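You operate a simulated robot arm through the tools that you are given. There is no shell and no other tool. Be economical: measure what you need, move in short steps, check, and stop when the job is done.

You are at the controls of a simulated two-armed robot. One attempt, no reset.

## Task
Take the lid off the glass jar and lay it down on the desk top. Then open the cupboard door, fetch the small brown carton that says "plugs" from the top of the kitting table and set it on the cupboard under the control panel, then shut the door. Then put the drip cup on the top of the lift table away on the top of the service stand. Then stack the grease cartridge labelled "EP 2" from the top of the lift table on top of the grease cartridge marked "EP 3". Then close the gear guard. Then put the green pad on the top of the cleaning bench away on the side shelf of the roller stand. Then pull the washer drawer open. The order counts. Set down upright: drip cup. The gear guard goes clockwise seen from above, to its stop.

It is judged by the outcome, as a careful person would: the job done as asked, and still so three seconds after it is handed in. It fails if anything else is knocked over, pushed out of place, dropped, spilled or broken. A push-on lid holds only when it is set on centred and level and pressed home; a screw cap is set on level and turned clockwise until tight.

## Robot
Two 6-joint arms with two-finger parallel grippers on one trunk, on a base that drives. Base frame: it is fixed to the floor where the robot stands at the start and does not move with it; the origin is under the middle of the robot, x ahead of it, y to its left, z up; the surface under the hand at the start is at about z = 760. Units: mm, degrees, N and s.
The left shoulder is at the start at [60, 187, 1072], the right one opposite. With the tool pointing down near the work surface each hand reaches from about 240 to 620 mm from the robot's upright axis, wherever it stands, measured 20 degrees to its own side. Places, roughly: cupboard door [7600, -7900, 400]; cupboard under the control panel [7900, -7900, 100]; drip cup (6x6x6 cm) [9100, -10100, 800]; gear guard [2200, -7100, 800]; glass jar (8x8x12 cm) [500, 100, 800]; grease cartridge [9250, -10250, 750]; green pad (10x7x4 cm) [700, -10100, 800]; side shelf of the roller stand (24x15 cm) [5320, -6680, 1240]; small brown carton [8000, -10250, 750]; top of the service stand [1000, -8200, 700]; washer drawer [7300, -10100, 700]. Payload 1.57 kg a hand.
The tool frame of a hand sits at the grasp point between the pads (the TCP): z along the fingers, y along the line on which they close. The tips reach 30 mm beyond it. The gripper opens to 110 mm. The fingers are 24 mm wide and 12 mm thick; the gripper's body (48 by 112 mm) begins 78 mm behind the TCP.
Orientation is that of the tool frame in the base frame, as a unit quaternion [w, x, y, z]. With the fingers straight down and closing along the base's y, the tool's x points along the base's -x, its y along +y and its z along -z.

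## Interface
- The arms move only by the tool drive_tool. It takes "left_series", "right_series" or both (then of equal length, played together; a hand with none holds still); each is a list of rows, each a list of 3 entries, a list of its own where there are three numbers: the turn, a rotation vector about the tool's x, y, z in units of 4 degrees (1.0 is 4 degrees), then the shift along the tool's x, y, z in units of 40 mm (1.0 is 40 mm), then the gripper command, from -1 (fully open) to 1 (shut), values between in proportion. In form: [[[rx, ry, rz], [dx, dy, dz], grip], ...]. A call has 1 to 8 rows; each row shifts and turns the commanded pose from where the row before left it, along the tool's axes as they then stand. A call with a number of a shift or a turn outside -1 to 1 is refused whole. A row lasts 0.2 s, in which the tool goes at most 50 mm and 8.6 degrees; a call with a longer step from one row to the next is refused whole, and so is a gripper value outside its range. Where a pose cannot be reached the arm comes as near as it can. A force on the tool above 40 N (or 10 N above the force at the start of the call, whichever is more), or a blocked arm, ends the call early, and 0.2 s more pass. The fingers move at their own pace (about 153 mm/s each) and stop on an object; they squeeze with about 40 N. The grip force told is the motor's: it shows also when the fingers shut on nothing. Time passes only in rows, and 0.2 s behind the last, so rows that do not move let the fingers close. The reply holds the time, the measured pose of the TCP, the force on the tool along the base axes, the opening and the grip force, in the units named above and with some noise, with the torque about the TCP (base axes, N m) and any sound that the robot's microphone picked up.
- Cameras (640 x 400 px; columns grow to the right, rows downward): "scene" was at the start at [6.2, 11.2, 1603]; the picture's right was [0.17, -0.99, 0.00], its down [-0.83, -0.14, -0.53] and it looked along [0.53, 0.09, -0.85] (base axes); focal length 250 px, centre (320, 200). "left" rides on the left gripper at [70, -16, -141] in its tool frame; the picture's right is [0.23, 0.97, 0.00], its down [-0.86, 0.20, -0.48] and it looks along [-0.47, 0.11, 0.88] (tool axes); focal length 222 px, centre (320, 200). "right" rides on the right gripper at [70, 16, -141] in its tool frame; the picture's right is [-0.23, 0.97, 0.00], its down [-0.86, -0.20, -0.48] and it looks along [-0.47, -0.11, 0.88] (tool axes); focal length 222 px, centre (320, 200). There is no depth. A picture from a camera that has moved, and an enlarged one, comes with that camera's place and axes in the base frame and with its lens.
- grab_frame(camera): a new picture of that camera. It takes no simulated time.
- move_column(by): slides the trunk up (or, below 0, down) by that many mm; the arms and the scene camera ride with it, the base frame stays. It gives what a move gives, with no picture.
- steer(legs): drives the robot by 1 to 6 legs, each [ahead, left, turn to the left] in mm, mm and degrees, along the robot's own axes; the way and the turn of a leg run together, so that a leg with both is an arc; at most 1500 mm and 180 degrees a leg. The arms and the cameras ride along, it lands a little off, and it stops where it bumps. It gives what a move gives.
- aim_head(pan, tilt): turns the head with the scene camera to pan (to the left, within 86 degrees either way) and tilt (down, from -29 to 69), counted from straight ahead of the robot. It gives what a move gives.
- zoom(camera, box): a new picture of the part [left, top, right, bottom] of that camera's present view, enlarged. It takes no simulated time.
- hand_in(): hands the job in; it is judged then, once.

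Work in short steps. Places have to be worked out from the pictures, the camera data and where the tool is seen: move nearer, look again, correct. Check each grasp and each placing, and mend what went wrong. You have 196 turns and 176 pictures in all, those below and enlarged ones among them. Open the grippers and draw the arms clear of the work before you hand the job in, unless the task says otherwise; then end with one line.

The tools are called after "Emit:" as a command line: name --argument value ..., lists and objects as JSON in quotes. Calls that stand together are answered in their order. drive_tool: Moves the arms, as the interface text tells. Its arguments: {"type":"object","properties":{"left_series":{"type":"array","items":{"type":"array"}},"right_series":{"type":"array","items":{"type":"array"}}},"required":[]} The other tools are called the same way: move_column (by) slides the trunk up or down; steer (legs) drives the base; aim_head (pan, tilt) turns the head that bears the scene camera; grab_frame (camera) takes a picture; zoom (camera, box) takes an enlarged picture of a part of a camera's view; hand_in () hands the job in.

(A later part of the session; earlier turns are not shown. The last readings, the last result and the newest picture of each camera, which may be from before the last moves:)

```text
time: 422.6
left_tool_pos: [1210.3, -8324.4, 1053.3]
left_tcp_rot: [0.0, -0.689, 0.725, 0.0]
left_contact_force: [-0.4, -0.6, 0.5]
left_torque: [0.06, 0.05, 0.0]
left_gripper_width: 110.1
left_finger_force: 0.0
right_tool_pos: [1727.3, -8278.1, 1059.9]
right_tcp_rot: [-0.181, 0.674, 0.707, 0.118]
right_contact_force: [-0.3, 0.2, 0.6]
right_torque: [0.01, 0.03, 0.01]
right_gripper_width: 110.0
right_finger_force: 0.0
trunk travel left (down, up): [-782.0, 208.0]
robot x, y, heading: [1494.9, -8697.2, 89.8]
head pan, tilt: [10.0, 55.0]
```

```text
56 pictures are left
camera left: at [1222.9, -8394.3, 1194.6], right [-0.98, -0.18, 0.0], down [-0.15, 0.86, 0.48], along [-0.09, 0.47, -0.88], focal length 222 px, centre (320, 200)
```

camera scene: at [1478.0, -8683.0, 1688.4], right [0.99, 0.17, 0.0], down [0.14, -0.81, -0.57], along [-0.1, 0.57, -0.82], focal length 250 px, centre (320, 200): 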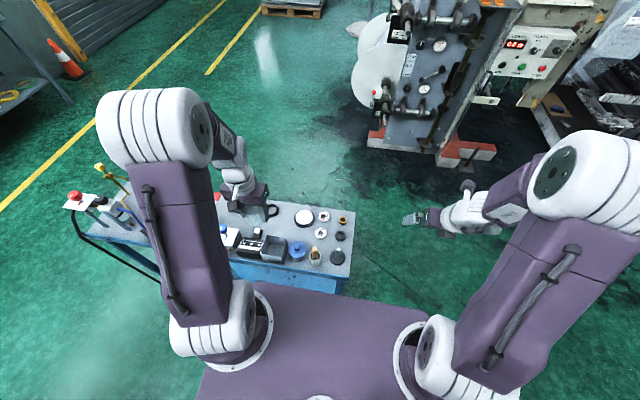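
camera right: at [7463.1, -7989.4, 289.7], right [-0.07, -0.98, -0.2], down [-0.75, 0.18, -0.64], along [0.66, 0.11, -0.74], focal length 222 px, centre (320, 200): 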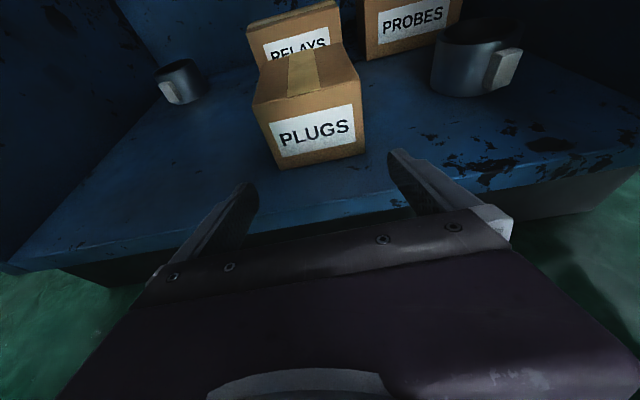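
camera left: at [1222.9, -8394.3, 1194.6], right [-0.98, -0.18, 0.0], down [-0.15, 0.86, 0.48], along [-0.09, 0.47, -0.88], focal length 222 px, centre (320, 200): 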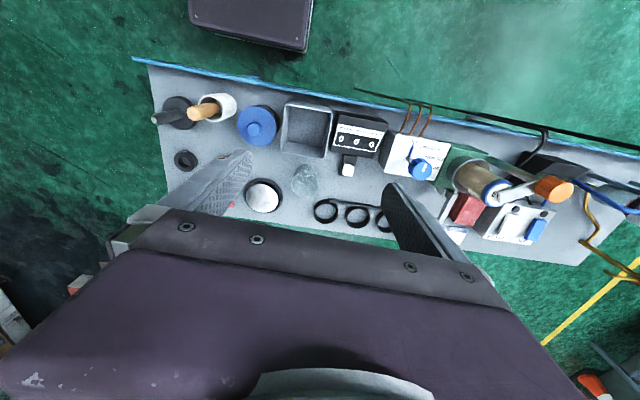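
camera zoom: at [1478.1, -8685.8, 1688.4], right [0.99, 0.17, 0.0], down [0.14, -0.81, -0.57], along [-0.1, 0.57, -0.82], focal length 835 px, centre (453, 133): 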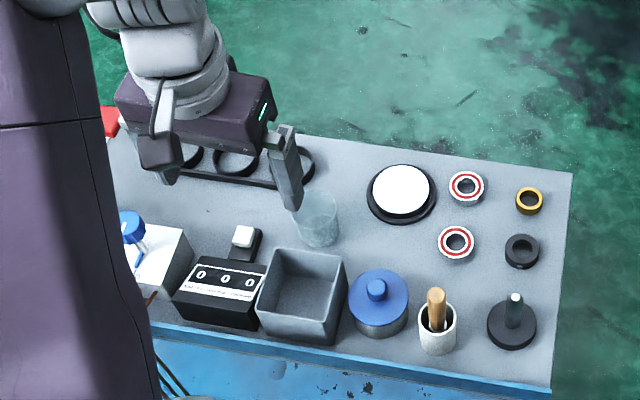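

The cup stands upright on the service stand. I return to the lift table.

Emit:
steer --legs '[[-390, 0, 0], [0, 0, -90], [1500, 0, 0], [1500, 0, 0], [1500, 0, 0]]'

```text
time: 450.1
left_tool_pos: [6384.4, -8898.9, 1052.5]
left_tcp_rot: [0.0, 0.027, 1.0, 0.0]
left_contact_force: [0.1, 0.3, -0.5]
left_torque: [0.04, -0.02, 0.02]
left_gripper_width: 109.7
left_finger_force: 0.0
right_tool_pos: [6429.8, -9416.3, 1059.8]
right_tcp_rot: [-0.045, 0.976, 0.022, 0.212]
right_contact_force: [0.2, -0.2, -0.1]
right_torque: [0.0, 0.01, -0.02]
right_gripper_width: 110.1
right_finger_force: 0.1
trunk travel left (down, up): [-782.0, 208.0]
robot x, y, heading: [6012.7, -9182.9, -0.2]
head pan, tilt: [10.0, 55.0]
```

Emit:
steer --legs '[[1500, 0, 0], [1430, 0, 0], [0, 0, -90], [250, 0, 0]]'

Emit:
aim_head --pan 12 --tilt 48

Emit:
grab_frame --camera "scene"

```text
time: 469.4
left_tool_pos: [9237.7, -9824.9, 1052.4]
left_tcp_rot: [0.001, 0.723, 0.691, 0.0]
left_contact_force: [0.3, -0.7, 0.3]
left_torque: [-0.01, -0.03, -0.02]
left_gripper_width: 110.0
left_finger_force: 0.0
right_tool_pos: [8720.0, -9874.4, 1060.2]
right_tcp_rot: [0.118, 0.708, -0.672, 0.182]
right_contact_force: [0.4, 0.4, -0.5]
right_torque: [-0.01, 0.01, -0.01]
right_gripper_width: 110.0
right_finger_force: 0.1
trunk travel left (down, up): [-782.0, 208.0]
robot x, y, heading: [8952.8, -9456.3, -89.4]
head pan, tilt: [10.0, 55.0]
```

```text
time: 470.1
left_tool_pos: [9236.6, -9825.9, 1053.7]
left_tcp_rot: [0.001, 0.723, 0.691, 0.001]
left_contact_force: [-0.2, -0.1, 0.2]
left_torque: [0.0, -0.02, 0.03]
left_gripper_width: 109.9
left_finger_force: 0.0
right_tool_pos: [8720.6, -9877.1, 1059.7]
right_tcp_rot: [0.117, 0.709, -0.671, 0.181]
right_contact_force: [0.0, -0.1, 0.4]
right_torque: [0.01, 0.01, -0.02]
right_gripper_width: 110.0
right_finger_force: 0.0
trunk travel left (down, up): [-782.0, 208.0]
robot x, y, heading: [8948.2, -9457.6, -89.6]
head pan, tilt: [12.0, 48.0]
```

```text
55 pictures are left
camera scene: at [8966.0, -9475.2, 1697.5], right [-0.98, -0.21, 0.0], down [-0.16, 0.73, -0.67], along [0.14, -0.65, -0.74], focal length 250 px, centre (320, 200)
```

scene: 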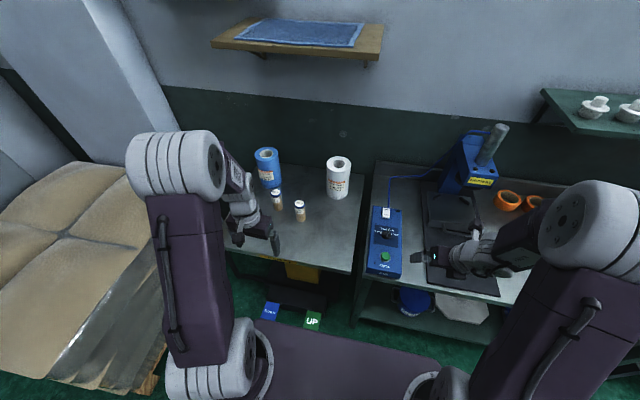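

EP 2 at ≈(9192,-10128), EP 3 at ≈(9310,-10167). I advance and put the left hand above EP 2.

Emit:
steer --legs '[[100, 0, 0]]'

Emit:
drive_tool --left_series '[[[0, 0, 0], [-0.985, -0.22, 0], -0.5], [[0, 0, 0], [-0.985, -0.22, 0], -0.5], [[0, 0, 0], [-0.985, -0.22, 0], -0.5], [[0, 0, 0], [-0.985, -0.22, 0], -0.5], [[0, 0, 0], [-0.985, -0.22, 0], -0.5], [[0, 0, 0], [0, 0, 0.9], -0.5], [[0, 0, 0], [0, 0, 0], -0.5]]'

Emit:
grab_frame --camera "left"

```text
time: 471.3
left_tool_pos: [9238.0, -9924.5, 1054.2]
left_tcp_rot: [0.001, 0.722, 0.692, 0.0]
left_contact_force: [-0.4, 0.2, 0.7]
left_torque: [-0.02, 0.01, 0.01]
left_gripper_width: 110.1
left_finger_force: 0.1
right_tool_pos: [8720.6, -9975.0, 1059.3]
right_tcp_rot: [0.118, 0.709, -0.671, 0.182]
right_contact_force: [-0.3, -0.1, -0.1]
right_torque: [-0.01, 0.0, 0.01]
right_gripper_width: 110.0
right_finger_force: 0.0
trunk travel left (down, up): [-782.0, 208.0]
robot x, y, heading: [8953.0, -9558.5, -89.6]
head pan, tilt: [12.0, 48.0]
```

```text
time: 472.9
left_tool_pos: [9184.5, -10118.9, 1015.7]
left_tcp_rot: [0.0, 0.722, 0.691, 0.002]
left_contact_force: [0.4, 0.8, 0.4]
left_torque: [-0.03, 0.02, 0.02]
left_gripper_width: 82.6
left_finger_force: 0.1
right_tool_pos: [8721.0, -9975.0, 1059.6]
right_tcp_rot: [0.117, 0.709, -0.671, 0.182]
right_contact_force: [-1.3, 0.9, 0.1]
right_torque: [-0.01, -0.01, 0.02]
right_gripper_width: 110.0
right_finger_force: 0.0
trunk travel left (down, up): [-782.0, 208.0]
robot x, y, heading: [8953.1, -9558.2, -89.8]
head pan, tilt: [12.0, 48.0]
```

```text
54 pictures are left
camera left: at [9171.0, -10048.2, 1158.3], right [0.98, 0.18, 0.0], down [0.16, -0.86, 0.48], along [0.09, -0.47, -0.88], focal length 222 px, centre (320, 200)
```

left: 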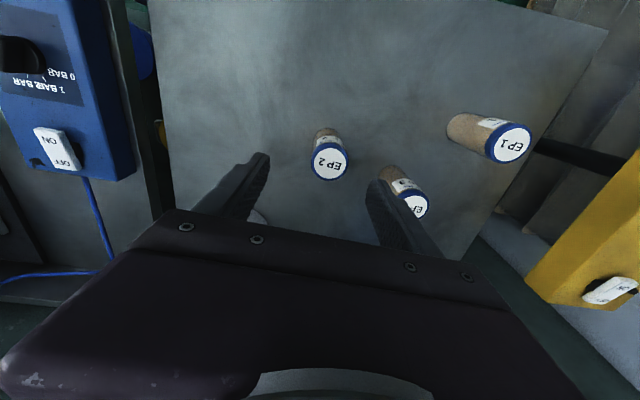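

EP 2 is at (9196,-10127). I align and descend around it, then check before gripping.

Emit:
drive_tool --left_series '[[[0, 0, 0], [-0.19, 0.31, 0.5], -0.5], [[0, 0, 0], [0, 0, 0.75], -0.5], [[0, 0, 0], [0, 0, 0], -0.5]]'

Emit:
grab_frame --camera "left"

```text
time: 473.7
left_tool_pos: [9196.9, -10129.3, 965.6]
left_tcp_rot: [0.0, 0.722, 0.692, 0.001]
left_contact_force: [0.4, -0.2, -0.4]
left_torque: [0.0, 0.0, -0.02]
left_gripper_width: 82.4
left_finger_force: 0.2
right_tool_pos: [8719.6, -9975.4, 1059.2]
right_tcp_rot: [0.117, 0.709, -0.671, 0.181]
right_contact_force: [0.4, 0.1, 0.1]
right_torque: [0.01, -0.04, 0.04]
right_gripper_width: 109.9
right_finger_force: 0.1
trunk travel left (down, up): [-782.0, 208.0]
robot x, y, heading: [8952.7, -9556.2, -89.6]
head pan, tilt: [12.0, 48.0]
```

```text
53 pictures are left
camera left: at [9183.0, -10057.9, 1107.4], right [0.98, 0.19, 0.0], down [0.16, -0.86, 0.48], along [0.09, -0.47, -0.88], focal length 222 px, centre (320, 200)
```

left: 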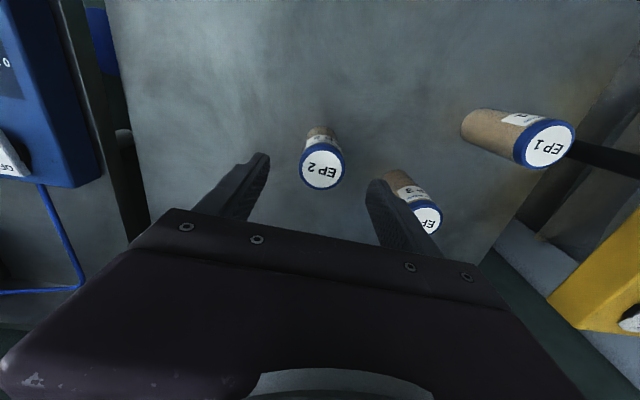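

Aligned. I descend to z≈870 and grip EP 2, then lift.

Emit:
drive_tool --left_series '[[[0, 0, 0], [0, 0.03, 0.8], -0.5], [[0, 0, 0], [0, 0, 0.8], -0.5], [[0, 0, 0], [0, 0, 0.8], -0.5], [[0, 0, 0], [0, 0, 0], 0], [[0, 0, 0], [0, 0, 0], 1], [[0, 0, 0], [0, 0, 0], 1]]'

Emit:
drive_tool --left_series '[[[0, 0, 0], [0, 0, -0.3], 1], [[0, 0, 0], [0, 0, -0.8], 1], [[0, 0, 0], [0, 0, -1], 1], [[0, 0, 0], [0, 0, -1], 1], [[0, 0, 0], [0, 0, -0.8], 1], [[0, 0, 0], [0, 0, 0], 1]]'

Emit:
grab_frame --camera "left"

Emit:
zoom --camera "scene" --box '[220, 130, 370, 250]'

```text
time: 475.1
left_tool_pos: [9198.3, -10128.9, 870.4]
left_tcp_rot: [0.0, 0.723, 0.691, 0.001]
left_contact_force: [0.4, 0.1, -0.5]
left_torque: [0.01, 0.01, -0.01]
left_gripper_width: 44.8
left_finger_force: 39.7
right_tool_pos: [8720.9, -9977.1, 1059.8]
right_tcp_rot: [0.117, 0.709, -0.671, 0.182]
right_contact_force: [0.3, 0.0, -0.6]
right_torque: [0.01, 0.01, 0.06]
right_gripper_width: 110.1
right_finger_force: 0.1
trunk travel left (down, up): [-782.0, 208.0]
robot x, y, heading: [8952.4, -9558.0, -89.8]
head pan, tilt: [12.0, 48.0]
```

```text
time: 476.5
left_tool_pos: [9195.5, -10131.2, 1025.4]
left_tcp_rot: [0.0, 0.723, 0.691, 0.001]
left_contact_force: [0.6, -0.4, -1.9]
left_torque: [0.03, 0.02, 0.0]
left_gripper_width: 44.6
left_finger_force: 40.0
right_tool_pos: [8720.3, -9976.5, 1060.2]
right_tcp_rot: [0.117, 0.709, -0.671, 0.182]
right_contact_force: [0.3, -0.7, 0.4]
right_torque: [0.01, -0.03, 0.01]
right_gripper_width: 110.1
right_finger_force: 0.0
trunk travel left (down, up): [-782.0, 208.0]
robot x, y, heading: [8950.9, -9556.4, -89.9]
head pan, tilt: [12.0, 48.0]
```

```text
52 pictures are left
camera left: at [9182.4, -10058.3, 1167.4], right [0.98, 0.18, 0.0], down [0.16, -0.86, 0.48], along [0.09, -0.47, -0.88], focal length 222 px, centre (320, 200)
```

left: 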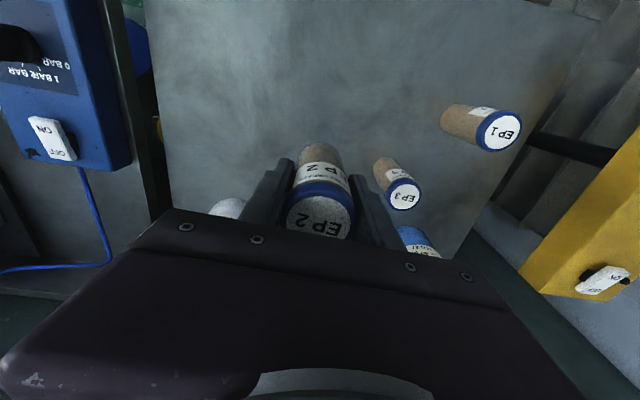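

```text
3.33 times, centred on (295, 190) of scene
camera zoom: at [8966.9, -9575.3, 1697.6], right [-0.98, -0.21, 0.0], down [-0.16, 0.73, -0.67], along [0.14, -0.65, -0.74], focal length 835 px, centre (403, 233)
```

zoom: 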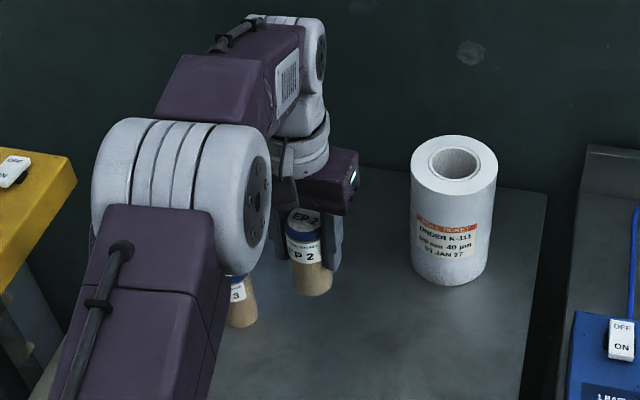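

EP 2 is lifted. EP 3's top is at about (9314,-10166). I move halfway and re-measure.

Emit:
drive_tool --left_series '[[[0, 0, 0], [-0.45, 0.7, -0.15], 1], [[0, 0, 0], [-0.45, 0.7, 0], 1], [[0, 0, 0], [0, 0, 0], 1]]'

Emit:
zoom --camera "left" --box '[280, 120, 440, 240]'

```text
time: 477.3
left_tool_pos: [9238.2, -10143.2, 1032.7]
left_tcp_rot: [0.0, 0.722, 0.692, 0.002]
left_contact_force: [0.4, 0.1, -2.0]
left_torque: [0.0, 0.03, 0.0]
left_gripper_width: 44.6
left_finger_force: 40.4
left hand out of reach, approached as far as the arm can: row 2
right_tool_pos: [8720.2, -9976.0, 1060.2]
right_tcp_rot: [0.116, 0.709, -0.671, 0.182]
right_contact_force: [-0.7, -0.3, 0.6]
right_torque: [-0.01, -0.04, -0.05]
right_gripper_width: 110.0
right_finger_force: 0.1
trunk travel left (down, up): [-782.0, 208.0]
robot x, y, heading: [8950.7, -9560.4, -89.7]
head pan, tilt: [12.0, 48.0]
```

```text
3.33 times, centred on (360, 180) of left
camera zoom: at [9225.2, -10072.1, 1173.3], right [0.98, 0.18, 0.0], down [0.16, -0.86, 0.48], along [0.09, -0.47, -0.88], focal length 740 px, centre (187, 267)
```

zoom: 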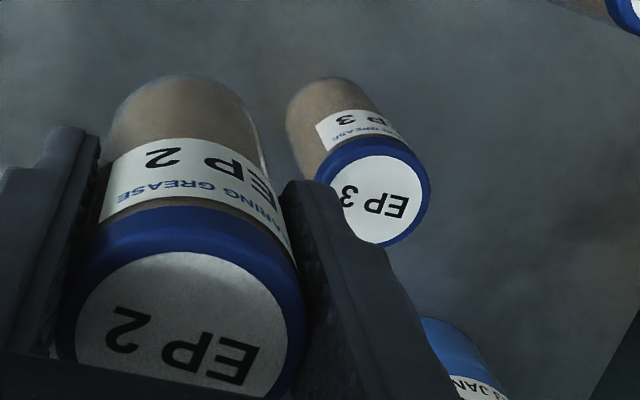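

Arm reach is limited; I use the base for the rest: 78 mm left, 24 mm ahead.

Emit:
steer --legs '[[24, 78, 0]]'

Emit:
grab_frame --camera "left"

Emit:
zoom --camera "scene" --box '[220, 130, 370, 250]'

```text
time: 478.3
left_tool_pos: [9316.2, -10167.1, 1031.1]
left_tcp_rot: [0.002, 0.722, 0.692, 0.002]
left_contact_force: [0.2, -0.5, -0.6]
left_torque: [0.01, -0.04, 0.0]
left_gripper_width: 45.2
left_finger_force: 39.8
right_tool_pos: [8796.9, -9997.8, 1060.4]
right_tcp_rot: [0.117, 0.709, -0.671, 0.182]
right_contact_force: [-0.6, 0.5, 0.3]
right_torque: [-0.02, -0.06, 0.04]
right_gripper_width: 110.0
right_finger_force: 0.0
trunk travel left (down, up): [-782.0, 208.0]
robot x, y, heading: [9033.3, -9579.6, -89.8]
head pan, tilt: [12.0, 48.0]
```

```text
49 pictures are left
camera left: at [9301.4, -10095.4, 1174.0], right [0.98, 0.18, 0.0], down [0.16, -0.86, 0.48], along [0.09, -0.47, -0.88], focal length 222 px, centre (320, 200)
```

left: 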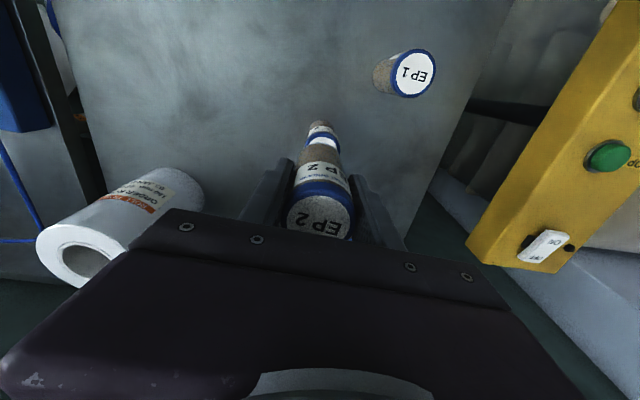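

```text
3.33 times, centred on (295, 190) of scene
camera zoom: at [9041.3, -9597.1, 1697.6], right [-0.98, -0.21, 0.0], down [-0.16, 0.73, -0.67], along [0.14, -0.65, -0.74], focal length 835 px, centre (403, 233)
```

zoom: 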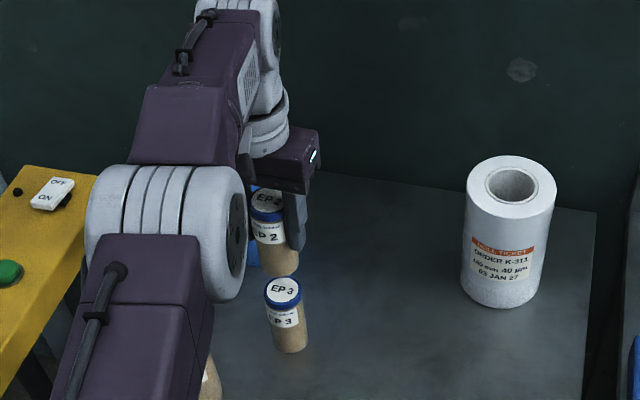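

Emit:
zoom --camera "left" --box '[270, 100, 370, 180]'

```text
5.00 times, centred on (320, 140) of left
camera zoom: at [9301.4, -10095.4, 1174.0], right [0.98, 0.18, 0.0], down [0.16, -0.86, 0.48], along [0.09, -0.47, -0.88], focal length 1111 px, centre (320, 500)
```

zoom: 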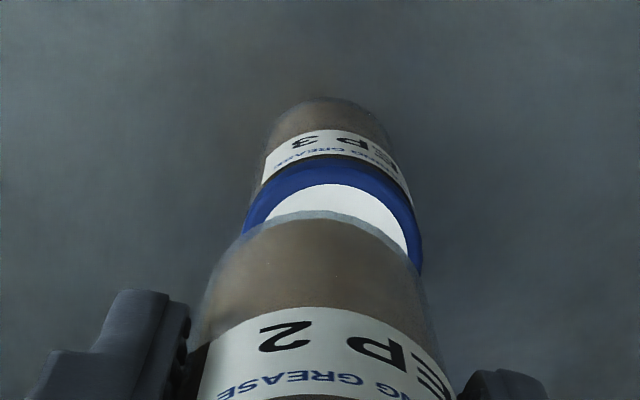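

Alignment within ~2 mm. I lower with the trunk (arm is near its reach limit): first 38 mm, then small steps.

Emit:
move_column --by -38

Emit:
zoom --camera "left" --box '[270, 100, 370, 180]'

Emit:
zoom --camera "scene" --box '[250, 150, 330, 230]'

```text
time: 479.1
left_tool_pos: [9318.4, -10168.4, 992.4]
left_tcp_rot: [-0.001, 0.723, 0.691, 0.001]
left_contact_force: [1.2, 0.0, -0.8]
left_torque: [0.02, 0.0, 0.05]
left_gripper_width: 44.8
left_finger_force: 40.6
right_tool_pos: [8800.0, -9999.2, 1022.0]
right_tcp_rot: [0.117, 0.709, -0.671, 0.182]
right_contact_force: [-0.3, 0.1, -0.6]
right_torque: [0.0, -0.03, -0.01]
right_gripper_width: 110.1
right_finger_force: 0.1
trunk travel left (down, up): [-744.0, 246.0]
robot x, y, heading: [9030.8, -9578.1, -89.9]
head pan, tilt: [12.0, 48.0]
```

```text
5.00 times, centred on (320, 140) of left
camera zoom: at [9304.7, -10096.4, 1134.6], right [0.98, 0.18, 0.0], down [0.16, -0.86, 0.48], along [0.09, -0.47, -0.88], focal length 1111 px, centre (320, 500)
```

zoom: 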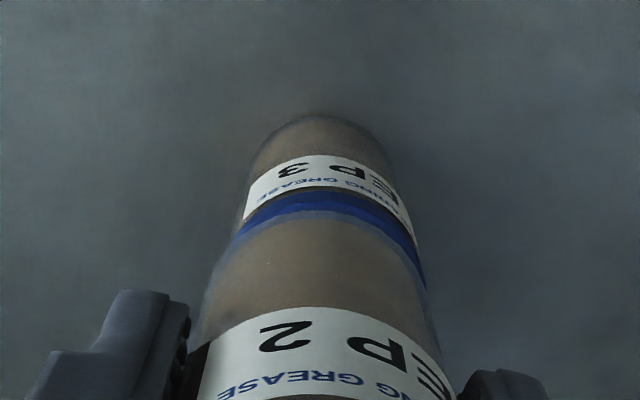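

```text
5.00 times, centred on (290, 190) of scene
camera zoom: at [9046.3, -9598.6, 1659.5], right [-0.98, -0.21, 0.0], down [-0.16, 0.73, -0.67], along [0.14, -0.65, -0.74], focal length 1252 px, centre (470, 250)
```

zoom: 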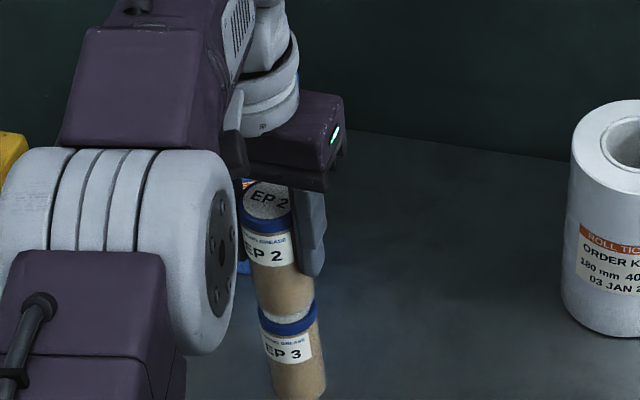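

Well aligned in both views with a ~9 mm gap. I lower gently.

Emit:
move_column --by -6

Emit:
move_column --by -3

```text
time: 479.7
left_tool_pos: [9317.1, -10168.2, 988.0]
left_tcp_rot: [-0.001, 0.722, 0.692, 0.001]
left_contact_force: [-0.5, 0.3, -1.1]
left_torque: [0.03, -0.04, -0.01]
left_gripper_width: 44.8
left_finger_force: 40.2
right_tool_pos: [8798.5, -9999.4, 1015.7]
right_tcp_rot: [0.117, 0.709, -0.672, 0.182]
right_contact_force: [0.0, 0.6, -0.5]
right_torque: [-0.01, -0.01, -0.03]
right_gripper_width: 110.1
right_finger_force: 0.0
trunk travel left (down, up): [-738.0, 252.0]
robot x, y, heading: [9030.8, -9578.3, -89.4]
head pan, tilt: [12.0, 48.0]
```

```text
time: 480.2
left_tool_pos: [9316.8, -10167.7, 984.7]
left_tcp_rot: [0.0, 0.723, 0.691, 0.001]
left_contact_force: [0.5, -0.4, -1.3]
left_torque: [0.01, 0.01, -0.06]
left_gripper_width: 44.9
left_finger_force: 40.2
right_tool_pos: [8798.1, -10000.0, 1012.1]
right_tcp_rot: [0.118, 0.709, -0.671, 0.182]
right_contact_force: [0.1, 0.4, 0.2]
right_torque: [0.01, -0.02, 0.04]
right_gripper_width: 109.9
right_finger_force: 0.1
trunk travel left (down, up): [-735.0, 255.0]
robot x, y, heading: [9030.7, -9582.7, -89.6]
head pan, tilt: [12.0, 48.0]
```

Emit:
move_column --by -3

Emit:
move_column --by -2

```text
time: 480.7
left_tool_pos: [9318.4, -10167.3, 982.6]
left_tcp_rot: [0.0, 0.723, 0.691, 0.001]
left_contact_force: [0.3, 0.3, -1.4]
left_torque: [0.05, -0.01, 0.01]
left_gripper_width: 45.1
left_finger_force: 40.3
right_tool_pos: [8798.4, -9999.9, 1009.4]
right_tcp_rot: [0.116, 0.709, -0.672, 0.181]
right_contact_force: [-0.1, -0.3, 0.4]
right_torque: [0.0, -0.03, 0.0]
right_gripper_width: 110.0
right_finger_force: 0.0
trunk travel left (down, up): [-732.0, 258.0]
robot x, y, heading: [9028.9, -9583.1, -89.9]
head pan, tilt: [12.0, 48.0]
```

```text
time: 481.3
left_tool_pos: [9317.5, -10167.1, 980.2]
left_tcp_rot: [0.0, 0.722, 0.692, 0.0]
left_contact_force: [0.6, -0.8, -1.2]
left_torque: [0.01, -0.03, -0.02]
left_gripper_width: 45.0
left_finger_force: 39.5
right_tool_pos: [8798.3, -10000.2, 1007.9]
right_tcp_rot: [0.118, 0.708, -0.672, 0.182]
right_contact_force: [-0.2, 0.2, 0.6]
right_torque: [0.0, 0.0, 0.0]
right_gripper_width: 110.0
right_finger_force: 0.1
trunk travel left (down, up): [-730.0, 260.0]
robot x, y, heading: [9030.4, -9581.6, -89.7]
head pan, tilt: [12.0, 48.0]
```

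Emit:
move_column --by -2.5

Emit:
move_column --by -2

Emit:
zoom --camera "scene" --box '[260, 170, 320, 230]'

```text
time: 481.8
left_tool_pos: [9317.3, -10168.2, 978.0]
left_tcp_rot: [0.002, 0.722, 0.692, 0.0]
left_contact_force: [0.3, -0.5, 5.8]
left_torque: [0.03, 0.05, 0.03]
left_gripper_width: 45.0
left_finger_force: 39.9
right_tool_pos: [8798.3, -9998.6, 1005.7]
right_tcp_rot: [0.117, 0.709, -0.672, 0.18]
right_contact_force: [0.8, -0.9, 0.5]
right_torque: [-0.02, 0.0, -0.03]
right_gripper_width: 110.0
right_finger_force: 0.1
trunk travel left (down, up): [-728.0, 262.0]
robot x, y, heading: [9028.9, -9579.6, -89.4]
head pan, tilt: [12.0, 48.0]
```

```text
time: 482.3
left_tool_pos: [9316.8, -10167.3, 977.8]
left_tcp_rot: [0.003, 0.723, 0.691, -0.001]
left_contact_force: [0.7, -0.9, 18.7]
left_torque: [-0.17, -0.01, 0.04]
left_gripper_width: 44.9
left_finger_force: 39.1
right_tool_pos: [8798.2, -9997.3, 1004.2]
right_tcp_rot: [0.117, 0.709, -0.671, 0.183]
right_contact_force: [0.0, 0.0, -0.5]
right_torque: [-0.01, -0.01, 0.01]
right_gripper_width: 110.0
right_finger_force: 0.0
trunk travel left (down, up): [-726.0, 264.0]
robot x, y, heading: [9030.0, -9578.8, -89.8]
head pan, tilt: [12.0, 48.0]
```

```text
6.67 times, centred on (290, 200) of scene
camera zoom: at [9043.5, -9595.3, 1641.4], right [-0.98, -0.21, 0.0], down [-0.16, 0.72, -0.67], along [0.14, -0.66, -0.74], focal length 1670 px, centre (520, 200)
```

zoom: 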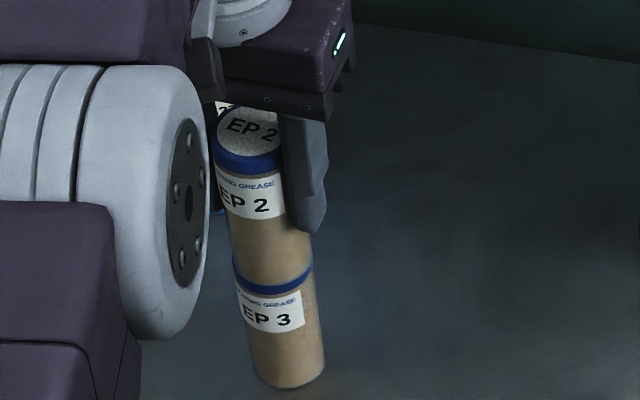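

EP 2 is seated on EP 3 (18.7 N). I ease up 1 mm, open, and raise the trunk.

Emit:
move_column --by 1

Emit:
drive_tool --left_series '[[[0, 0, 0], [0, 0, 0], 0.1], [[0, 0, 0], [0, 0, 0], -0.1], [[0, 0, 0], [0, 0, 0], -0.4], [[0, 0, 0], [0, 0, 0], -0.4]]'

Emit:
move_column --by 150

Emit:
grab_frame --camera "left"

Emit:
zoom --camera "scene" --box '[240, 170, 340, 270]'

```text
time: 482.8
left_tool_pos: [9317.2, -10167.7, 976.9]
left_tcp_rot: [0.002, 0.723, 0.691, -0.001]
left_contact_force: [2.2, -2.7, 17.6]
left_torque: [-0.49, -0.14, 0.01]
left_gripper_width: 45.0
left_finger_force: 40.0
right_tool_pos: [8798.3, -9997.5, 1005.0]
right_tcp_rot: [0.117, 0.709, -0.671, 0.183]
right_contact_force: [0.2, 0.0, 0.5]
right_torque: [0.0, -0.01, 0.0]
right_gripper_width: 109.7
right_finger_force: 0.0
trunk travel left (down, up): [-726.0, 263.0]
robot x, y, heading: [9029.3, -9581.1, -89.5]
head pan, tilt: [12.0, 48.0]
```

```text
time: 483.8
left_tool_pos: [9317.9, -10167.4, 976.2]
left_tcp_rot: [0.0, 0.722, 0.692, 0.001]
left_contact_force: [-0.9, 0.1, 0.6]
left_torque: [0.03, 0.05, 0.01]
left_gripper_width: 76.8
left_finger_force: 0.0
right_tool_pos: [8797.6, -9999.5, 1004.7]
right_tcp_rot: [0.117, 0.709, -0.671, 0.181]
right_contact_force: [0.7, -0.3, -0.1]
right_torque: [0.0, -0.02, 0.0]
right_gripper_width: 109.9
right_finger_force: 0.0
trunk travel left (down, up): [-726.0, 263.0]
robot x, y, heading: [9030.7, -9576.9, -89.4]
head pan, tilt: [12.0, 48.0]
```

```text
time: 485.6
left_tool_pos: [9316.6, -10166.6, 1126.6]
left_tcp_rot: [0.0, 0.722, 0.692, 0.001]
left_contact_force: [-0.3, -0.5, 0.2]
left_torque: [-0.02, -0.01, -0.01]
left_gripper_width: 76.9
left_finger_force: 0.1
right_tool_pos: [8798.4, -9999.3, 1154.7]
right_tcp_rot: [0.117, 0.709, -0.672, 0.181]
right_contact_force: [0.2, 0.4, 0.5]
right_torque: [-0.01, 0.02, -0.02]
right_gripper_width: 109.9
right_finger_force: 0.1
trunk travel left (down, up): [-876.0, 113.0]
robot x, y, heading: [9031.5, -9581.0, -89.6]
head pan, tilt: [12.0, 48.0]
```

```text
43 pictures are left
camera left: at [9303.6, -10096.2, 1267.4], right [0.98, 0.18, 0.0], down [0.16, -0.86, 0.48], along [0.09, -0.47, -0.88], focal length 222 px, centre (320, 200)
```

left: 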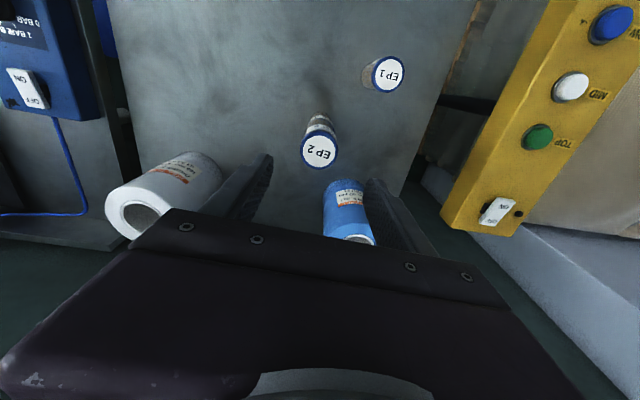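

```text
4.00 times, centred on (290, 220) of scene
camera zoom: at [9044.7, -9598.2, 1792.0], right [-0.98, -0.21, 0.0], down [-0.16, 0.73, -0.67], along [0.14, -0.65, -0.74], focal length 1002 px, centre (440, 120)
```

zoom: 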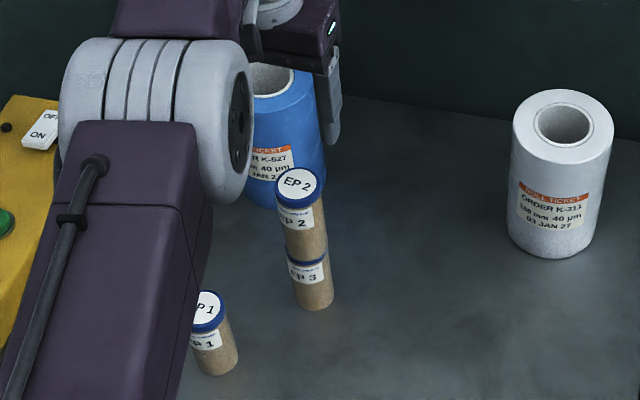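

The stack stands. Next, the gear guard near (2200,-7100): I retract, back off and drive west.

Emit:
drive_tool --left_series '[[[0, 0, 0], [1, 0, -0.3], -0.4], [[0, 0, 0], [1, 0, 0], -0.4], [[0, 0, 0], [1, 0, 0], -0.4], [[0, 0, 0], [1, 0, 0], -0.4]]'

Emit:
steer --legs '[[-470, 0, 0], [0, 0, -90], [0, 30, 0], [1500, 0, 0], [1500, 0, 0], [1500, 0, 0]]'

```text
time: 486.6
left_tool_pos: [9323.9, -10007.9, 1139.0]
left_tcp_rot: [0.002, 0.723, 0.69, 0.0]
left_contact_force: [-0.4, 0.2, -0.2]
left_torque: [-0.01, 0.03, 0.0]
left_gripper_width: 77.1
left_finger_force: 0.1
right_tool_pos: [8798.2, -9997.0, 1155.4]
right_tcp_rot: [0.118, 0.708, -0.672, 0.182]
right_contact_force: [-0.5, 0.4, 0.3]
right_torque: [-0.03, 0.01, 0.03]
right_gripper_width: 110.0
right_finger_force: 0.0
trunk travel left (down, up): [-876.0, 113.0]
robot x, y, heading: [9033.5, -9580.1, -89.9]
head pan, tilt: [12.0, 48.0]
```

```text
time: 514.6
left_tool_pos: [4105.5, -9356.1, 1139.0]
left_tcp_rot: [0.001, 0.999, -0.034, 0.0]
left_contact_force: [0.0, -0.2, 1.0]
left_torque: [-0.03, 0.0, -0.01]
left_gripper_width: 77.0
left_finger_force: 0.1
right_tool_pos: [4127.2, -8830.6, 1153.8]
right_tcp_rot: [-0.212, -0.015, 0.976, -0.043]
right_contact_force: [-0.4, 0.0, -0.1]
right_torque: [-0.01, 0.02, 0.0]
right_gripper_width: 110.1
right_finger_force: 0.1
trunk travel left (down, up): [-876.0, 113.0]
robot x, y, heading: [4538.8, -9073.5, 178.8]
head pan, tilt: [12.0, 48.0]
```

Emit:
steer --legs '[[0, 0, 1], [1500, 0, 0], [840, 0, 0], [0, 0, -90], [400, 0, 0]]'

Emit:
aim_head --pan 0 --tilt 30

Emit:
grab_frame --camera "scene"

```text
time: 532.5
left_tool_pos: [1883.7, -8184.2, 1138.3]
left_tcp_rot: [-0.001, -0.689, 0.725, 0.0]
left_contact_force: [0.1, -0.5, -0.6]
left_torque: [-0.02, -0.01, -0.01]
left_gripper_width: 76.8
left_finger_force: 0.2
right_tool_pos: [2410.1, -8197.5, 1155.3]
right_tcp_rot: [-0.181, 0.674, 0.706, 0.119]
right_contact_force: [-0.5, 0.0, 0.6]
right_torque: [0.0, 0.02, -0.01]
right_gripper_width: 110.2
right_finger_force: 0.1
trunk travel left (down, up): [-876.0, 113.0]
robot x, y, heading: [2174.8, -8616.1, 90.0]
head pan, tilt: [12.0, 48.0]
```

```text
time: 533.3
left_tool_pos: [1884.7, -8183.0, 1137.7]
left_tcp_rot: [-0.002, -0.688, 0.725, 0.0]
left_contact_force: [-0.7, -0.2, 0.0]
left_torque: [-0.07, 0.0, 0.01]
left_gripper_width: 76.9
left_finger_force: 0.0
right_tool_pos: [2411.2, -8195.7, 1154.4]
right_tcp_rot: [-0.181, 0.674, 0.706, 0.117]
right_contact_force: [0.7, 0.7, 0.1]
right_torque: [0.01, 0.01, -0.01]
right_gripper_width: 109.9
right_finger_force: 0.1
trunk travel left (down, up): [-876.0, 113.0]
robot x, y, heading: [2176.0, -8610.6, 89.7]
head pan, tilt: [0.0, 30.0]
```

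```text
41 pictures are left
camera scene: at [2173.7, -8583.3, 1818.8], right [1.0, 0.0, 0.0], down [0.0, -0.5, -0.87], along [0.0, 0.87, -0.5], focal length 250 px, centre (320, 200)
```

scene: 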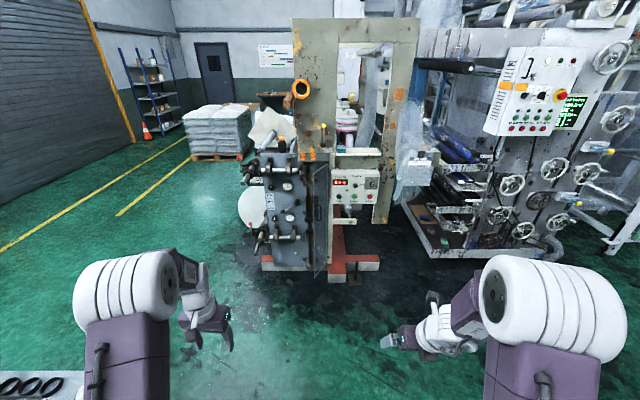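

Emit:
zoom --camera "scene" --box '[230, 110, 410, 290]'

```text
2.22 times, centred on (320, 200) of scene
camera zoom: at [2173.7, -8583.3, 1818.8], right [1.0, 0.0, 0.0], down [0.0, -0.5, -0.87], along [0.0, 0.87, -0.5], focal length 556 px, centre (320, 200)
```

zoom: 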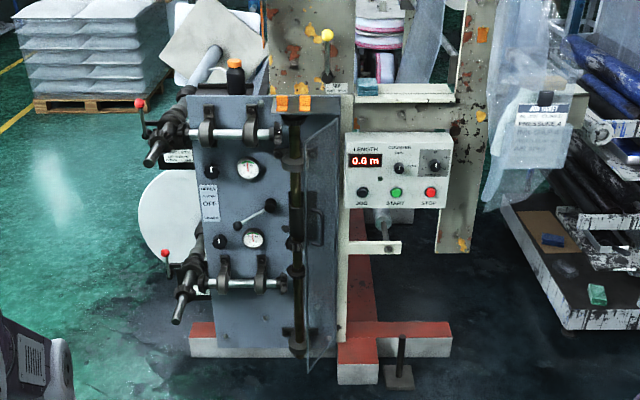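

The transparent guard panel stands open: hinge ≈(2246,-6880), free edge ≈(2131,-7030), to be swung toward the west against the blue panel. I turn to heading 50° so the left hand leads, close it, lower the trunk, and approach from the south.

Emit:
steer --legs '[[0, 0, -40], [520, 500, 0]]'

Emit:
drive_tool --left_series '[[[0, 0, 0], [0, 0, 0], 1], [[0, 0, 0], [0, 0, 0], 1], [[0, 0, 0], [0, 0, 0], 1]]'

Emit:
move_column --by -370

Emit:
aim_head --pan 40 --tilt 25

Emit:
grab_frame --camera "scene"

```text
time: 539.1
left_tool_pos: [2190.1, -7372.6, 1139.8]
left_tcp_rot: [-0.001, -0.394, 0.919, 0.001]
left_contact_force: [-0.2, 0.2, 0.8]
left_torque: [0.0, -0.01, -0.02]
left_gripper_width: 77.2
left_finger_force: 0.0
right_tool_pos: [2582.4, -7726.5, 1155.0]
right_tcp_rot: [-0.13, 0.877, 0.429, 0.173]
right_contact_force: [-0.2, 0.3, -0.6]
right_torque: [0.01, 0.02, 0.0]
right_gripper_width: 110.2
right_finger_force: 0.0
trunk travel left (down, up): [-876.0, 113.0]
robot x, y, heading: [2132.6, -7886.5, 49.5]
head pan, tilt: [0.0, 30.0]
```

```text
time: 539.9
left_tool_pos: [2190.3, -7370.7, 1138.1]
left_tcp_rot: [-0.001, -0.395, 0.919, 0.0]
left_contact_force: [0.1, -0.8, 0.7]
left_torque: [-0.02, 0.01, -0.01]
left_gripper_width: 0.0
left_finger_force: 21.2
right_tool_pos: [2582.3, -7725.5, 1154.6]
right_tcp_rot: [-0.129, 0.877, 0.428, 0.174]
right_contact_force: [-0.3, 0.2, -0.3]
right_torque: [0.03, -0.03, 0.01]
right_gripper_width: 110.2
right_finger_force: 0.0
trunk travel left (down, up): [-876.0, 113.0]
robot x, y, heading: [2133.0, -7892.1, 49.1]
head pan, tilt: [0.0, 30.0]
```

```text
time: 543.5
left_tool_pos: [2191.9, -7372.6, 768.0]
left_tcp_rot: [0.0, -0.393, 0.919, 0.001]
left_contact_force: [0.0, -0.1, 1.2]
left_torque: [0.0, 0.0, 0.01]
left_gripper_width: 0.2
left_finger_force: 20.8
right_tool_pos: [2581.6, -7724.9, 785.0]
right_tcp_rot: [-0.129, 0.878, 0.428, 0.172]
right_contact_force: [-0.8, 0.4, -0.5]
right_torque: [0.01, 0.01, 0.01]
right_gripper_width: 110.1
right_finger_force: 0.0
trunk travel left (down, up): [-507.0, 483.0]
robot x, y, heading: [2136.3, -7889.0, 49.3]
head pan, tilt: [0.0, 30.0]
```

```text
time: 544.6
left_tool_pos: [2190.4, -7371.6, 768.8]
left_tcp_rot: [-0.001, -0.395, 0.919, 0.001]
left_contact_force: [-0.7, 0.1, -0.6]
left_torque: [0.03, 0.01, -0.01]
left_gripper_width: 0.0
left_finger_force: 21.0
right_tool_pos: [2580.9, -7725.0, 783.1]
right_tcp_rot: [-0.129, 0.878, 0.428, 0.173]
right_contact_force: [0.3, -0.4, -0.1]
right_torque: [0.02, 0.0, -0.01]
right_gripper_width: 110.1
right_finger_force: 0.1
trunk travel left (down, up): [-507.0, 483.0]
robot x, y, heading: [2130.2, -7888.8, 49.5]
head pan, tilt: [40.0, 25.0]
```

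```text
39 pictures are left
camera scene: at [2091.9, -7842.4, 1456.9], right [1.0, -0.01, 0.0], down [-0.01, -0.42, -0.91], along [0.01, 0.91, -0.42], focal length 250 px, centre (320, 200)
```

scene: 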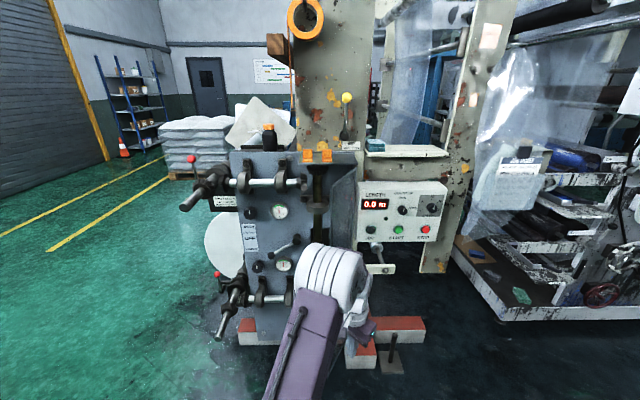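

Emit:
zoom --camera "scene" --box '[260, 130, 400, 270]'

```text
2.86 times, centred on (330, 200) of scene
camera zoom: at [2091.9, -7842.4, 1456.9], right [1.0, -0.01, 0.0], down [-0.01, -0.42, -0.91], along [0.01, 0.91, -0.42], focal length 716 px, centre (291, 200)
```

zoom: 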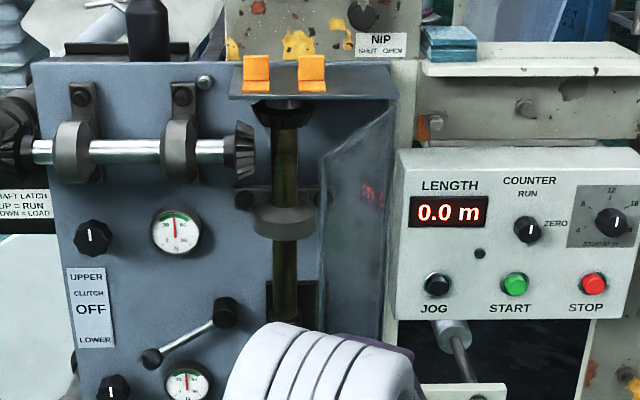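

The guard is ~250 mm long: hinge ≈(2243,-6880), free edge ≈(2134,-7105). I move the hand to its outer face and start pushing it around.

Emit:
steer --legs '[[232, 162, 0]]'

Emit:
steer --legs '[[-12, 91, 0]]'

Emit:
grab_frame --camera "scene"

```text
time: 546.0
left_tool_pos: [2201.1, -7237.9, 766.5]
left_tcp_rot: [-0.01, -0.401, 0.916, -0.011]
left_contact_force: [-0.6, -2.7, 0.8]
left_torque: [0.33, -0.06, 0.08]
left_gripper_width: 0.2
left_finger_force: 21.4
right_tool_pos: [2593.6, -7581.7, 785.0]
right_tcp_rot: [-0.129, 0.877, 0.429, 0.173]
right_contact_force: [-0.7, -0.4, 0.6]
right_torque: [-0.01, -0.03, -0.03]
right_gripper_width: 110.1
right_finger_force: 0.0
trunk travel left (down, up): [-507.0, 483.0]
robot x, y, heading: [2145.5, -7745.1, 49.4]
head pan, tilt: [40.0, 25.0]
stopped in leg 1: the force on the tool passed its limit at 154 N (the readings are from after the stop); the commanded pose is now the measured one
```

```text
time: 547.1
left_tool_pos: [2124.8, -7190.9, 768.4]
left_tcp_rot: [-0.009, -0.402, 0.916, -0.011]
left_contact_force: [-8.4, -11.4, 1.6]
left_torque: [1.49, -1.05, 0.35]
left_gripper_width: 0.0
left_finger_force: 21.4
right_tool_pos: [2517.8, -7535.2, 785.3]
right_tcp_rot: [-0.13, 0.877, 0.428, 0.174]
right_contact_force: [0.0, -0.7, 0.0]
right_torque: [-0.01, -0.03, -0.01]
right_gripper_width: 110.0
right_finger_force: 0.0
trunk travel left (down, up): [-507.0, 483.0]
robot x, y, heading: [2070.9, -7694.3, 49.3]
head pan, tilt: [40.0, 25.0]
```

```text
37 pictures are left
camera scene: at [2026.5, -7652.2, 1456.8], right [1.0, -0.01, 0.0], down [0.0, -0.42, -0.91], along [0.01, 0.91, -0.42], focal length 250 px, centre (320, 200)
```

scene: 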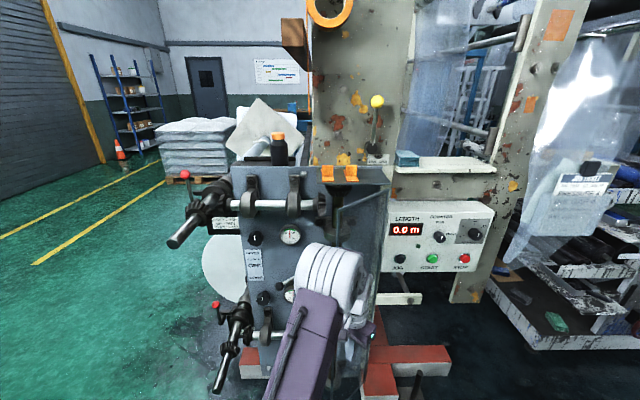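

Emit:
zoom --camera "scene" --box '[240, 140, 420, 400]'

```text
1.54 times, centred on (330, 270) of scene
camera zoom: at [2026.5, -7652.2, 1456.8], right [1.0, -0.01, 0.0], down [0.0, -0.42, -0.91], along [0.01, 0.91, -0.42], focal length 385 px, centre (305, 92)
```

zoom: 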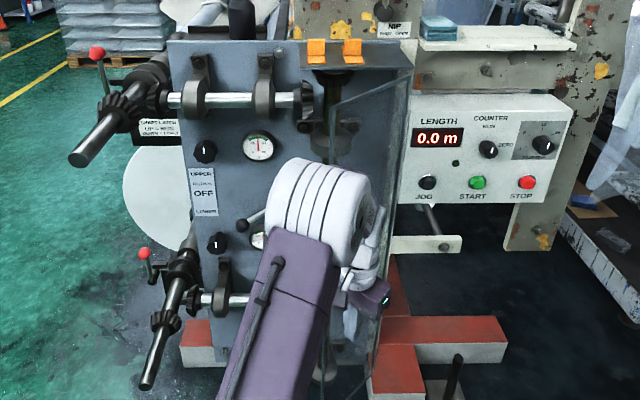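

Re-triangulated: hinge ≈(2224,-7000), guard now ~43° round and in contact. I keep pushing north-west.

Emit:
steer --legs '[[49, 59, 0]]'

Emit:
steer --legs '[[18, 63, 0]]'

Emit:
zoom --camera "scene" --box '[240, 130, 420, 330]'

```text
time: 547.9
left_tool_pos: [2108.0, -7180.9, 764.0]
left_tcp_rot: [-0.026, -0.411, 0.911, -0.026]
left_contact_force: [-15.0, -13.6, 11.5]
left_torque: [2.23, -1.78, 0.77]
left_gripper_width: 0.0
left_finger_force: 21.2
right_tool_pos: [2512.7, -7509.3, 786.2]
right_tcp_rot: [-0.129, 0.876, 0.43, 0.175]
right_contact_force: [-0.2, 0.0, 0.3]
right_torque: [-0.06, -0.01, -0.03]
right_gripper_width: 109.9
right_finger_force: 0.0
trunk travel left (down, up): [-507.0, 483.0]
robot x, y, heading: [2066.1, -7672.5, 49.6]
head pan, tilt: [40.0, 25.0]
stopped in leg 1: the force on the tool passed its limit at 66 N (the readings are from after the stop); the commanded pose is now the measured one
```

```text
time: 548.8
left_tool_pos: [2094.9, -7160.2, 759.6]
left_tcp_rot: [-0.031, -0.411, 0.911, -0.031]
left_contact_force: [-5.3, -2.4, 2.8]
left_torque: [0.59, -0.61, 0.32]
left_gripper_width: 0.3
left_finger_force: 21.4
right_tool_pos: [2499.0, -7486.2, 783.7]
right_tcp_rot: [-0.129, 0.876, 0.431, 0.174]
right_contact_force: [-0.7, 0.4, -0.1]
right_torque: [-0.04, -0.03, -0.04]
right_gripper_width: 109.8
right_finger_force: 0.0
trunk travel left (down, up): [-507.0, 483.0]
robot x, y, heading: [2048.6, -7652.1, 49.4]
head pan, tilt: [40.0, 25.0]
stopped in leg 1: the robot was blocked; the commanded pose is now the measured one
```

```text
2.00 times, centred on (330, 230) of scene
camera zoom: at [2007.1, -7605.4, 1456.9], right [1.0, -0.01, 0.0], down [0.0, -0.42, -0.91], along [0.01, 0.91, -0.42], focal length 501 px, centre (300, 140)
```

zoom: 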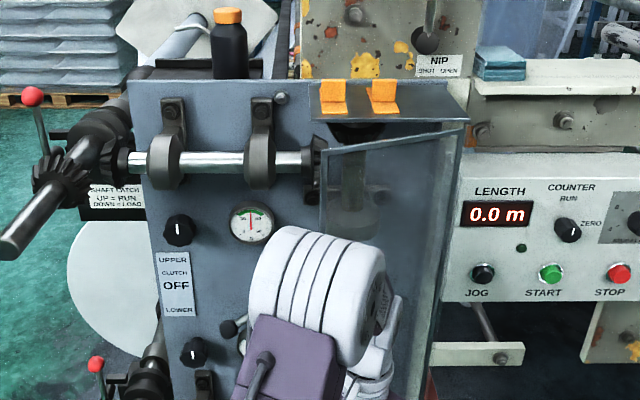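

The guard is now at ~66° of 90°. The base reported a block, so I continue with the arm, pushing mostly normal to the guard.

Emit:
drive_tool --left_series '[[[0, 0, 0], [-0.22, 0.45, 0], 1], [[0, 0, 0], [-0.22, 0.45, 0], 1], [[0, 0, 0], [0, 0, 0], 1]]'

Emit:
grab_frame --camera "left"

```text
time: 549.6
left_tool_pos: [2077.9, -7124.5, 758.1]
left_tcp_rot: [-0.031, -0.41, 0.911, -0.028]
left_contact_force: [-9.0, -3.3, 1.5]
left_torque: [0.49, -1.15, 0.61]
left_gripper_width: 0.2
left_finger_force: 20.9
right_tool_pos: [2498.0, -7488.9, 785.2]
right_tcp_rot: [-0.13, 0.876, 0.43, 0.174]
right_contact_force: [-0.4, 0.4, -0.4]
right_torque: [0.0, 0.01, 0.01]
right_gripper_width: 110.0
right_finger_force: 0.1
trunk travel left (down, up): [-507.0, 483.0]
robot x, y, heading: [2051.2, -7652.6, 49.6]
head pan, tilt: [40.0, 25.0]
```

```text
34 pictures are left
camera left: at [2048.8, -7174.8, 904.8], right [-0.88, 0.48, -0.01], down [0.43, 0.81, 0.4], along [0.2, 0.35, -0.92], focal length 222 px, centre (320, 200)
```

left: 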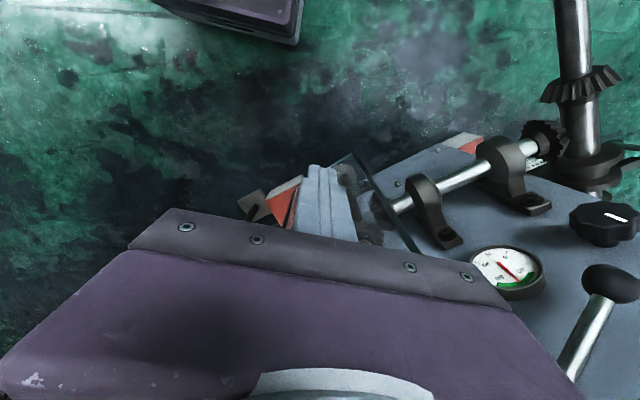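

It moves with low force; the left camera shows the guard just beyond the fingers. I continue.

Emit:
drive_tool --left_series '[[[0, 0, 0], [-0.25, 0.4, 0], 1], [[0, 0, 0], [-0.28, 0.4, 0], 1], [[0, 0, 0], [0, 0, 0], 1]]'

Emit:
zoom --camera "scene" --box '[240, 130, 420, 330]'

```text
time: 550.0
left_tool_pos: [2073.0, -7110.1, 754.1]
left_tcp_rot: [-0.037, -0.412, 0.91, -0.036]
left_contact_force: [-4.8, -15.5, 4.4]
left_torque: [2.13, -0.44, 0.44]
left_gripper_width: 0.0
left_finger_force: 20.9
right_tool_pos: [2500.5, -7489.6, 784.5]
right_tcp_rot: [-0.129, 0.877, 0.43, 0.172]
right_contact_force: [0.0, 0.5, -0.7]
right_torque: [-0.05, -0.01, 0.0]
right_gripper_width: 110.2
right_finger_force: 0.0
trunk travel left (down, up): [-507.0, 483.0]
robot x, y, heading: [2049.9, -7654.2, 49.8]
head pan, tilt: [40.0, 25.0]
stopped in row 2 (left hand): the force on the tool passed its limit at 44 N (the readings are from after the stop); the commanded pose is now the measured one
```

```text
2.00 times, centred on (330, 230) of scene
camera zoom: at [2009.7, -7608.9, 1457.0], right [1.0, -0.01, 0.0], down [0.0, -0.42, -0.91], along [0.01, 0.91, -0.42], focal length 501 px, centre (300, 140)
```

zoom: 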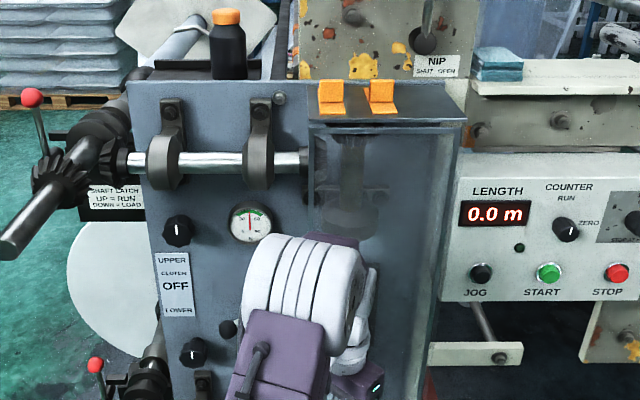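

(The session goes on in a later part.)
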